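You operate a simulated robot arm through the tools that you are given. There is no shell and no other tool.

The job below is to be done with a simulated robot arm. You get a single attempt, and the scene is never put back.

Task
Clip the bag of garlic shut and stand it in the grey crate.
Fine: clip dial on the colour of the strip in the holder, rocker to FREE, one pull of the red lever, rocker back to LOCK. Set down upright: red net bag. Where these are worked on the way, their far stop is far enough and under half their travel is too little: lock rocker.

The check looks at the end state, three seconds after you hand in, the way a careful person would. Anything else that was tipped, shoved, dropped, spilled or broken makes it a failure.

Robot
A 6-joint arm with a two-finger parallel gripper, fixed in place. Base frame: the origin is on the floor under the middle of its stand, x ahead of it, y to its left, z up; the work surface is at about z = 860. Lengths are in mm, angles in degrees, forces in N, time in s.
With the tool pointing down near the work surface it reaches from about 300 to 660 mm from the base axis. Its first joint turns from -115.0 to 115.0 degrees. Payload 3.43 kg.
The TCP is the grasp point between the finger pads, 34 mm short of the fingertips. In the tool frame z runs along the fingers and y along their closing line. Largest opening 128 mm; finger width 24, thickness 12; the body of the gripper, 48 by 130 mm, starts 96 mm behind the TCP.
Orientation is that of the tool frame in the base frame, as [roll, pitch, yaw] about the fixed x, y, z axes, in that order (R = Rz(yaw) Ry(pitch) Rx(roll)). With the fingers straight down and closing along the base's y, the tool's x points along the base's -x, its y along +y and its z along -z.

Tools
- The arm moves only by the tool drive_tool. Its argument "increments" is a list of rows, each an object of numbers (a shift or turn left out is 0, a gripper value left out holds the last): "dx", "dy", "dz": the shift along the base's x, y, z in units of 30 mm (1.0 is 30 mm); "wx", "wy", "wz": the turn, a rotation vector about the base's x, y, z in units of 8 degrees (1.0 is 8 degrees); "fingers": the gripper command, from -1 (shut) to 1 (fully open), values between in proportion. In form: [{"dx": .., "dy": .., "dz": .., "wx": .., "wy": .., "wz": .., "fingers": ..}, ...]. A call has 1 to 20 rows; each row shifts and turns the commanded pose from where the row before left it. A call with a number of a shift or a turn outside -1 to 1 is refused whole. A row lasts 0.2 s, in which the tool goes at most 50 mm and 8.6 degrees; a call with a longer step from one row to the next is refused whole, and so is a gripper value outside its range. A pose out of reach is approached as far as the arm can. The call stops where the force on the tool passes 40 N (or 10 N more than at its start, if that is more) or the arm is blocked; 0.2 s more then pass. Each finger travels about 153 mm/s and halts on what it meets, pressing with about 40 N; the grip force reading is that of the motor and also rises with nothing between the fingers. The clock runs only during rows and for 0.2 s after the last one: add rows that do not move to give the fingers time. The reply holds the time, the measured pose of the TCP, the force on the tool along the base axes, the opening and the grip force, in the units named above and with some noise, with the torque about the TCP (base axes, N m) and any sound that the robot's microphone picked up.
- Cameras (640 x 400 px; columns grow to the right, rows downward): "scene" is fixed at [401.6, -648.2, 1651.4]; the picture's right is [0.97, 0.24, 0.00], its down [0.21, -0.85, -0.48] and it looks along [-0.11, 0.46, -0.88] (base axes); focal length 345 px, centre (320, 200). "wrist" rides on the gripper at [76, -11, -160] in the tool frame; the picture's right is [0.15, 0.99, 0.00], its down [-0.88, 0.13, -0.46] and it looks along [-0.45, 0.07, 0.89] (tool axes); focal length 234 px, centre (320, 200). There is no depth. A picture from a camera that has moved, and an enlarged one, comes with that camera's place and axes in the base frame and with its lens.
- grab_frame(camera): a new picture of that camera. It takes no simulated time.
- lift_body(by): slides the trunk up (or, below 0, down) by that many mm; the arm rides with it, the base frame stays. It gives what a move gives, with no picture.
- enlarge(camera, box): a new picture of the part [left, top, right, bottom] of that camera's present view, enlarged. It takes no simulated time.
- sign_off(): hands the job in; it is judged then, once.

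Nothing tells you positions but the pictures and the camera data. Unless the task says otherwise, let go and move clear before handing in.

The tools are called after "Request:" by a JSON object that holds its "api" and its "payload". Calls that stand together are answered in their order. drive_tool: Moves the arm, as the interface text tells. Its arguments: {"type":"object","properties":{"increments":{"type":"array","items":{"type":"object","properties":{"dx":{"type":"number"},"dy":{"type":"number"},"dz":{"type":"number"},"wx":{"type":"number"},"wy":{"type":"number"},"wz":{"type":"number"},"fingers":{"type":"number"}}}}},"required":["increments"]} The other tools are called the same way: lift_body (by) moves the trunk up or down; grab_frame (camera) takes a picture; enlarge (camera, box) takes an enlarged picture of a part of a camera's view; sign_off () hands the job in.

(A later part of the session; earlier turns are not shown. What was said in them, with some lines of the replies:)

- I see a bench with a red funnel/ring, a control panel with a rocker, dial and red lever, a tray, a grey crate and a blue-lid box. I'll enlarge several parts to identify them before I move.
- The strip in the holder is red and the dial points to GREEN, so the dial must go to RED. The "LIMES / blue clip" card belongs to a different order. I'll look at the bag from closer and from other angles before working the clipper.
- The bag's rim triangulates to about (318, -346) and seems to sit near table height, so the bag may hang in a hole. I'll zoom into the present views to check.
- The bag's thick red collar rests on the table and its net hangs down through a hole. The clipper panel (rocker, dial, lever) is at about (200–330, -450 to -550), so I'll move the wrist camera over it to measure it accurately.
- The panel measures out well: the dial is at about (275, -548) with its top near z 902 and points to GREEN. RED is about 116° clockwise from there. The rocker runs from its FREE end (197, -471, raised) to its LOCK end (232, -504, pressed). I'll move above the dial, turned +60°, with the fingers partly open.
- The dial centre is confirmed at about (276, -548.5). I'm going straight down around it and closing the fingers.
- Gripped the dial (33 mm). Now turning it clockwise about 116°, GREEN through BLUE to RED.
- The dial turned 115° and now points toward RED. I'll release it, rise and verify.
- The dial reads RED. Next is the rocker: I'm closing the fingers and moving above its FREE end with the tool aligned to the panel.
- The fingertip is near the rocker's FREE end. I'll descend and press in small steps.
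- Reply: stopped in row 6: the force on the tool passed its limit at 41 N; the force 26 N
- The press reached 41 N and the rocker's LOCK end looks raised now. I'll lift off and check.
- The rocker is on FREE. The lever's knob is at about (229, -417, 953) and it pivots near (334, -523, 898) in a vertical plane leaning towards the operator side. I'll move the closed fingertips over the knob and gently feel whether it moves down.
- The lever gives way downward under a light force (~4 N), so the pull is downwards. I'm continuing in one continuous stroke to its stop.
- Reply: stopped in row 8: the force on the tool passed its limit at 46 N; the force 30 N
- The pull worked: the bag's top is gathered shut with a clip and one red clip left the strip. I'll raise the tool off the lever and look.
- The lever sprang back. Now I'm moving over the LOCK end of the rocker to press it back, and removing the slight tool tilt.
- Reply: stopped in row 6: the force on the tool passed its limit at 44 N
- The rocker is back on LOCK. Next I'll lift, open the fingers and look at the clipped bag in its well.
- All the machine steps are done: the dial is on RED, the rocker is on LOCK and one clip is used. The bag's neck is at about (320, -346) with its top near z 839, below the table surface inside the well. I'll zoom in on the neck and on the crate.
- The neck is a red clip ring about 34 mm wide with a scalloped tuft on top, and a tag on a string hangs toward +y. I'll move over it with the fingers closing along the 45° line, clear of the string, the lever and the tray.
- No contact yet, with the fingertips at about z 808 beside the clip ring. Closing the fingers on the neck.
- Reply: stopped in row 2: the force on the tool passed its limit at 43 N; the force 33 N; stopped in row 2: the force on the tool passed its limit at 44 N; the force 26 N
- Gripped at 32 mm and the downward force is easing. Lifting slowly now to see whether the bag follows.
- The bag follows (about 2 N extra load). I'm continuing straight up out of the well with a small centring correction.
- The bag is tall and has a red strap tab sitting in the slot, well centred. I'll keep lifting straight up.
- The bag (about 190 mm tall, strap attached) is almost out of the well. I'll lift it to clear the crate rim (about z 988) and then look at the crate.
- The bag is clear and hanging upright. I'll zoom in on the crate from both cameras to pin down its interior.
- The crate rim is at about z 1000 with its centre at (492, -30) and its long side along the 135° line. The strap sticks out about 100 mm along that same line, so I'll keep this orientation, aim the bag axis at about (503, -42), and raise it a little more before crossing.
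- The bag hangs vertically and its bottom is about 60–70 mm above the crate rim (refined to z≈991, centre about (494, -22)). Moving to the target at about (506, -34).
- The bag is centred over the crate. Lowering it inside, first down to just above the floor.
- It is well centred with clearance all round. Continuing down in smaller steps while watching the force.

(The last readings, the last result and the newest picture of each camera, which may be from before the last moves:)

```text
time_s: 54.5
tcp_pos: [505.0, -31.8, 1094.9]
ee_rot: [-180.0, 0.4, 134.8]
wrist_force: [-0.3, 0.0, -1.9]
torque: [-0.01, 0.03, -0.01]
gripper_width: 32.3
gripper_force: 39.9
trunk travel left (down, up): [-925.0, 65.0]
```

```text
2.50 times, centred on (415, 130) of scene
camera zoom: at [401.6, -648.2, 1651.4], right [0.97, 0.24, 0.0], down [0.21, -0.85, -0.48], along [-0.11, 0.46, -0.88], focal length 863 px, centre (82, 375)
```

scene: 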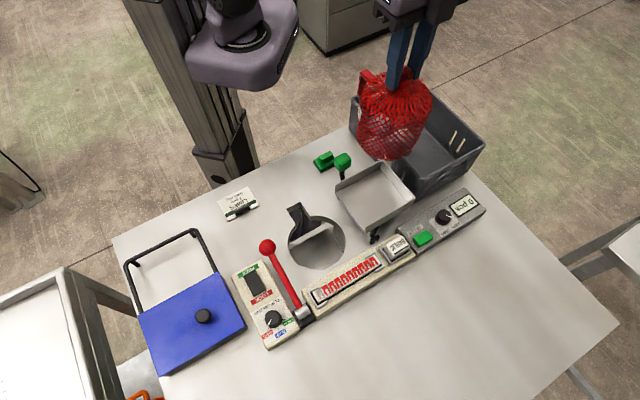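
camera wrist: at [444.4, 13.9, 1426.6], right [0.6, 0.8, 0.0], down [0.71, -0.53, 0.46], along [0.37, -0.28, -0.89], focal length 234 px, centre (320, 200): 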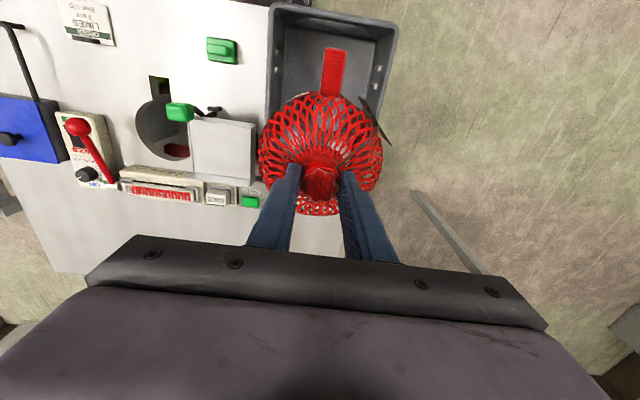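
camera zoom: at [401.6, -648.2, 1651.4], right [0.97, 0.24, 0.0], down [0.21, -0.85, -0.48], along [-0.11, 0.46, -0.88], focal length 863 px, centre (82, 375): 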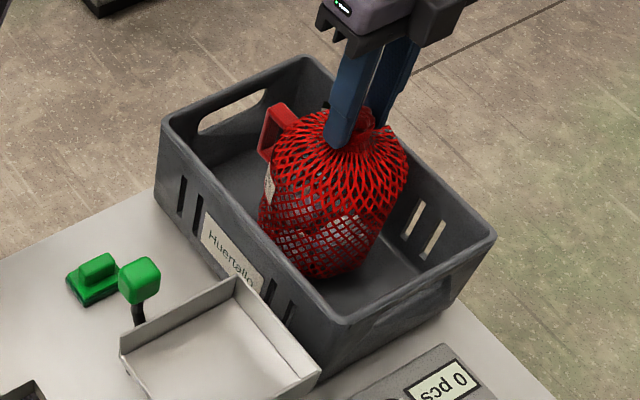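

Request:
{"api": "drive_tool", "payload": {"increments": [{"dz": -0.15}, {"dz": -0.15}, {}]}}

Request:
{"api": "drive_tool", "payload": {"increments": [{"dz": -0.1}, {"dz": -0.1}, {}]}}

Request:
{"api": "enlarge", "payload": {"camera": "scene", "box": [370, 80, 470, 180]}}

```text
time_s: 55.3
tcp_pos: [505.7, -33.0, 1086.2]
ee_rot: [-180.0, 0.4, 134.8]
wrist_force: [0.3, 0.0, -1.9]
torque: [0.02, -0.01, -0.01]
gripper_width: 32.0
gripper_force: 39.9
trunk travel left (down, up): [-925.0, 65.0]
```

```text
time_s: 56.1
tcp_pos: [505.2, -32.1, 1079.1]
ee_rot: [-180.0, 0.5, 134.9]
wrist_force: [-0.1, -0.3, -2.7]
torque: [0.0, -0.05, -0.01]
gripper_width: 32.2
gripper_force: 40.5
trunk travel left (down, up): [-925.0, 65.0]
```

```text
4.00 times, centred on (420, 130) of scene
camera zoom: at [401.6, -648.2, 1651.4], right [0.97, 0.24, 0.0], down [0.21, -0.85, -0.48], along [-0.11, 0.46, -0.88], focal length 1381 px, centre (-80, 480)
```

zoom: 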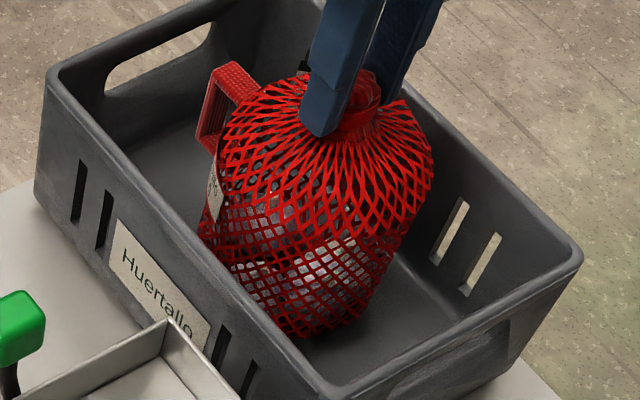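

Request:
{"api": "drive_tool", "payload": {"increments": [{"dz": -0.1}, {"dz": -0.1}, {}]}}

Request:
{"api": "drive_tool", "payload": {"increments": [{"dz": -0.1}, {"dz": -0.05}, {}]}}

Request:
{"api": "enlarge", "payload": {"camera": "scene", "box": [370, 80, 470, 180]}}

```text
time_s: 56.9
tcp_pos: [505.2, -31.6, 1074.0]
ee_rot: [-179.9, 0.4, 135.0]
wrist_force: [-0.3, -1.2, -1.0]
torque: [0.01, 0.01, 0.0]
gripper_width: 32.5
gripper_force: 39.6
trunk travel left (down, up): [-925.0, 65.0]
```

```text
time_s: 57.7
tcp_pos: [504.8, -31.4, 1071.3]
ee_rot: [179.7, 0.8, 134.8]
wrist_force: [-1.4, 3.7, 25.7]
torque: [-0.06, 0.01, 0.03]
gripper_width: 32.4
gripper_force: 40.2
trunk travel left (down, up): [-925.0, 65.0]
```

```text
4.00 times, centred on (420, 130) of scene
camera zoom: at [401.6, -648.2, 1651.4], right [0.97, 0.24, 0.0], down [0.21, -0.85, -0.48], along [-0.11, 0.46, -0.88], focal length 1381 px, centre (-80, 480)
```

zoom: 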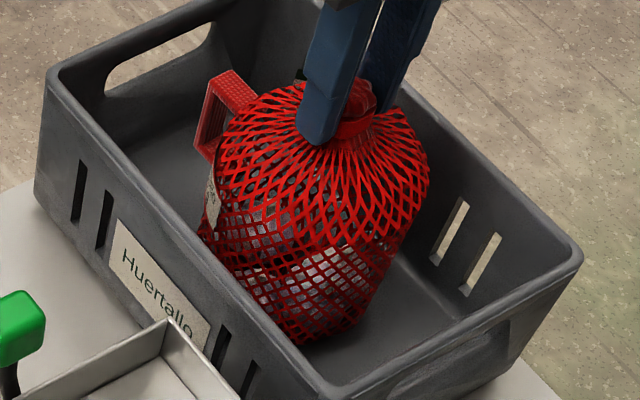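

Contact with the crate floor (about 26 N press). I'll ease up slightly, then release.

Request:
{"api": "drive_tool", "payload": {"increments": [{"dz": 0.05}, {}]}}

```text
time_s: 58.3
tcp_pos: [505.0, -32.9, 1071.6]
ee_rot: [179.9, 0.6, 134.9]
wrist_force: [2.1, 3.4, 21.1]
torque: [-0.26, -0.42, 0.02]
gripper_width: 32.3
gripper_force: 39.7
trunk travel left (down, up): [-925.0, 65.0]
```

Request:
{"api": "drive_tool", "payload": {"increments": [{"dz": 0.04}, {}]}}

```text
time_s: 58.9
tcp_pos: [504.4, -31.3, 1071.4]
ee_rot: [-179.9, 0.5, 134.9]
wrist_force: [2.3, 0.8, 13.2]
torque: [-0.29, -0.42, 0.03]
gripper_width: 32.3
gripper_force: 39.4
trunk travel left (down, up): [-925.0, 65.0]
```

Request:
{"api": "drive_tool", "payload": {"increments": [{"dz": 0.04}, {}]}}

Request:
{"api": "enlarge", "payload": {"camera": "wrist", "box": [220, 0, 440, 230]}}

```text
time_s: 59.5
tcp_pos: [504.8, -32.5, 1071.7]
ee_rot: [-179.8, 0.3, 134.9]
wrist_force: [1.4, 1.0, 3.1]
torque: [-0.1, -0.34, 0.1]
gripper_width: 32.3
gripper_force: 40.3
trunk travel left (down, up): [-925.0, 65.0]
```

```text
1.74 times, centred on (330, 115) of wrist
camera zoom: at [443.1, 14.4, 1231.4], right [0.6, 0.8, 0.0], down [0.71, -0.53, 0.46], along [0.37, -0.28, -0.89], focal length 407 px, centre (303, 348)
```

zoom: 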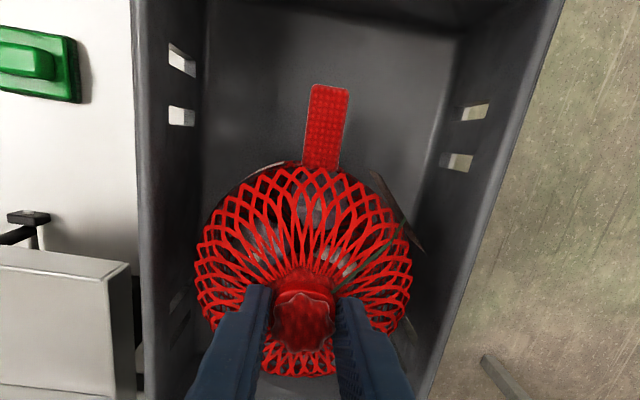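

The contact force is now about 3 N and the bag stands centred in the crate. Opening the fingers gently.

Request:
{"api": "drive_tool", "payload": {"increments": [{"fingers": -0.4}, {"fingers": -0.2}, {"fingers": -0.1}, {}]}}

Request:
{"api": "enlarge", "payload": {"camera": "scene", "box": [370, 80, 470, 180]}}

Request:
{"api": "enlarge", "payload": {"camera": "wrist", "box": [220, 0, 440, 230]}}

```text
time_s: 60.5
tcp_pos: [505.2, -31.8, 1073.2]
ee_rot: [180.0, 0.4, 134.9]
wrist_force: [-0.1, 0.4, 0.4]
torque: [0.04, 0.02, -0.01]
gripper_width: 57.6
gripper_force: 0.1
trunk travel left (down, up): [-925.0, 65.0]
```

```text
4.00 times, centred on (420, 130) of scene
camera zoom: at [401.6, -648.2, 1651.4], right [0.97, 0.24, 0.0], down [0.21, -0.85, -0.48], along [-0.11, 0.46, -0.88], focal length 1381 px, centre (-80, 480)
```

zoom: 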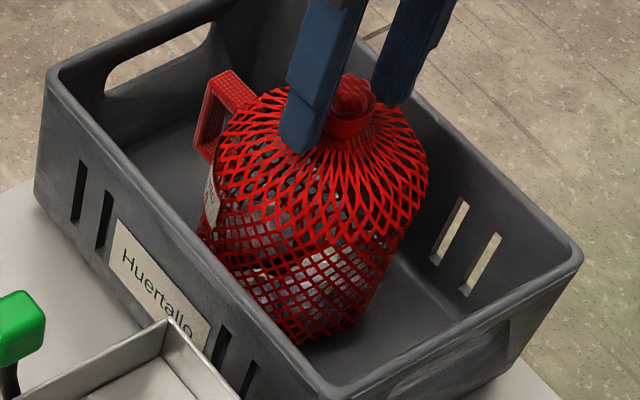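

```text
1.74 times, centred on (330, 115) of wrist
camera zoom: at [443.5, 14.2, 1232.1], right [0.6, 0.8, 0.0], down [0.71, -0.53, 0.46], along [0.37, -0.28, -0.89], focal length 407 px, centre (303, 348)
```

zoom: 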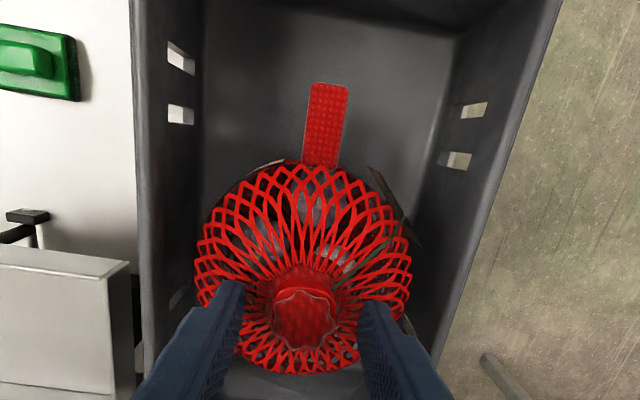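

The bag stands on its own. I'll rise straight up and clear.

Request:
{"api": "drive_tool", "payload": {"increments": [{"dz": 0.2}, {"dz": 0.3}, {"dz": 0.4}, {"dz": 0.6}, {"dz": 0.8}, {"dz": 0.8}, {"dz": 0.8}, {}]}}

Request:
{"api": "grab_frame", "payload": {"camera": "scene"}}

Request:
{"api": "enlarge", "payload": {"camera": "wrist", "box": [220, 0, 440, 230]}}

```text
time_s: 62.3
tcp_pos: [505.5, -31.9, 1191.5]
ee_rot: [179.9, 0.4, 134.9]
wrist_force: [-0.2, 0.0, -0.3]
torque: [-0.06, 0.0, -0.03]
gripper_width: 57.7
gripper_force: 0.1
trunk travel left (down, up): [-925.0, 65.0]
```

```text
taken
```

scene: 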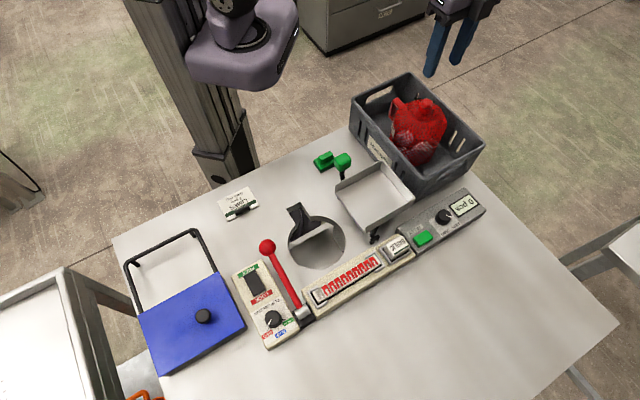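

```text
1.74 times, centred on (330, 115) of wrist
camera zoom: at [443.2, 14.5, 1349.9], right [0.6, 0.8, 0.0], down [0.71, -0.53, 0.46], along [0.37, -0.28, -0.89], focal length 407 px, centre (303, 348)
```

zoom: 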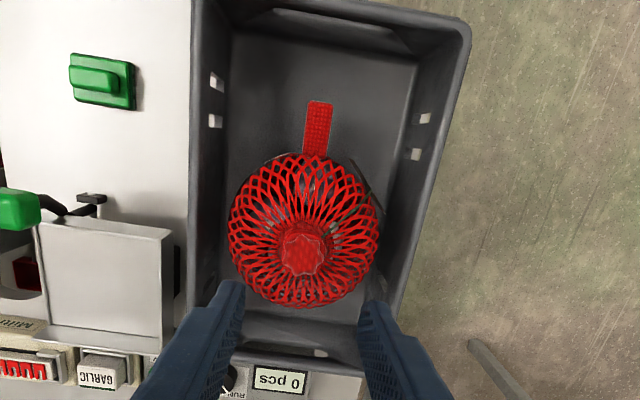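

Everything looks in place. Before handing in, I'll zoom in once more on the panel and the crate.

Request:
{"api": "enlarge", "payload": {"camera": "scene", "box": [225, 230, 325, 350]}}

Request:
{"api": "enlarge", "payload": {"camera": "scene", "box": [340, 60, 490, 200]}}

Request:
{"api": "drive_tool", "payload": {"increments": [{"dz": 0.6}, {"dx": -0.3, "dz": 0.3}, {}]}}

```text
3.33 times, centred on (275, 290) of scene
camera zoom: at [401.6, -648.2, 1651.4], right [0.97, 0.24, 0.0], down [0.21, -0.85, -0.48], along [-0.11, 0.46, -0.88], focal length 1151 px, centre (470, -100)
```

zoom: 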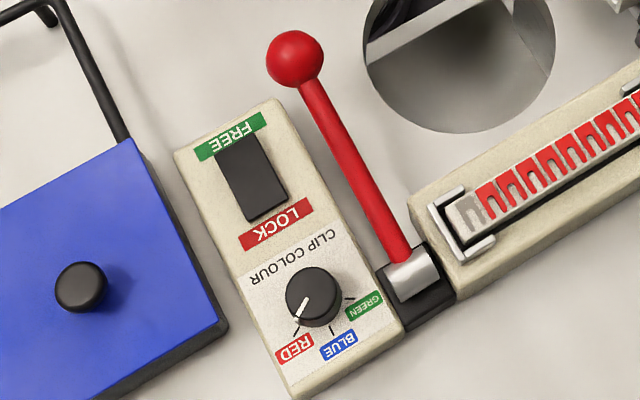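

```text
2.86 times, centred on (415, 130) of scene
camera zoom: at [401.6, -648.2, 1651.4], right [0.97, 0.24, 0.0], down [0.21, -0.85, -0.48], along [-0.11, 0.46, -0.88], focal length 986 px, centre (49, 400)
```

zoom: 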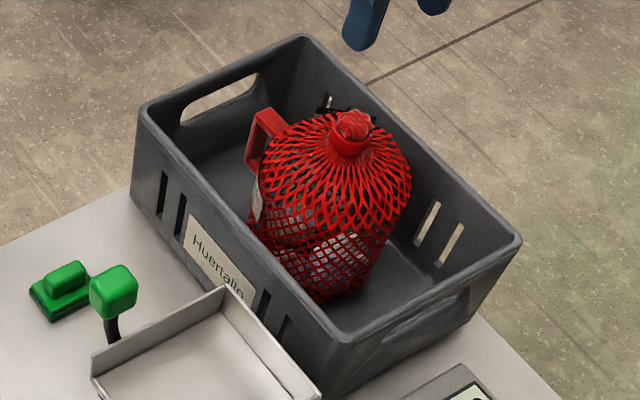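

```text
time_s: 63.1
tcp_pos: [495.9, -34.0, 1216.7]
ee_rot: [179.9, 0.4, 135.0]
wrist_force: [0.2, 0.6, 0.2]
torque: [-0.01, -0.01, -0.01]
gripper_width: 57.4
gripper_force: 0.0
trunk travel left (down, up): [-925.0, 65.0]
```

The dial points to RED, the rocker is on LOCK, the lever is at rest and one red clip is used. The clipped bag stands upright in the grey crate, nothing else was disturbed and the arm is clear, so I'm handing in.

Request:
{"api": "sign_off", "payload": {}}

```text
The job is handed in.
```

The garlic bag is clipped shut with a red clip and standing upright in the grey crate, and I've handed the job in. No result has come back yet.

- **Clip dial:** I turned it from GREEN to RED to match the red strip in the holder. I took the "LIMES / blue clip" card to be for a different order and ignored it.
- **Lock rocker:** I pressed it to FREE before the pull and back to LOCK after it. In the last picture it sits on LOCK.
- **Red lever:** I gave it one downward pull to its stop, and it sprang back. One clip is gone from the strip, and the bag's neck is gathered shut.
- **Bag:** I lifted it straight out of the hole in the table and set it down near the middle of the crate. It stayed upright when I let go.

In the last pictures nothing else on the table looked moved or tipped, and the arm was clear of the crate.
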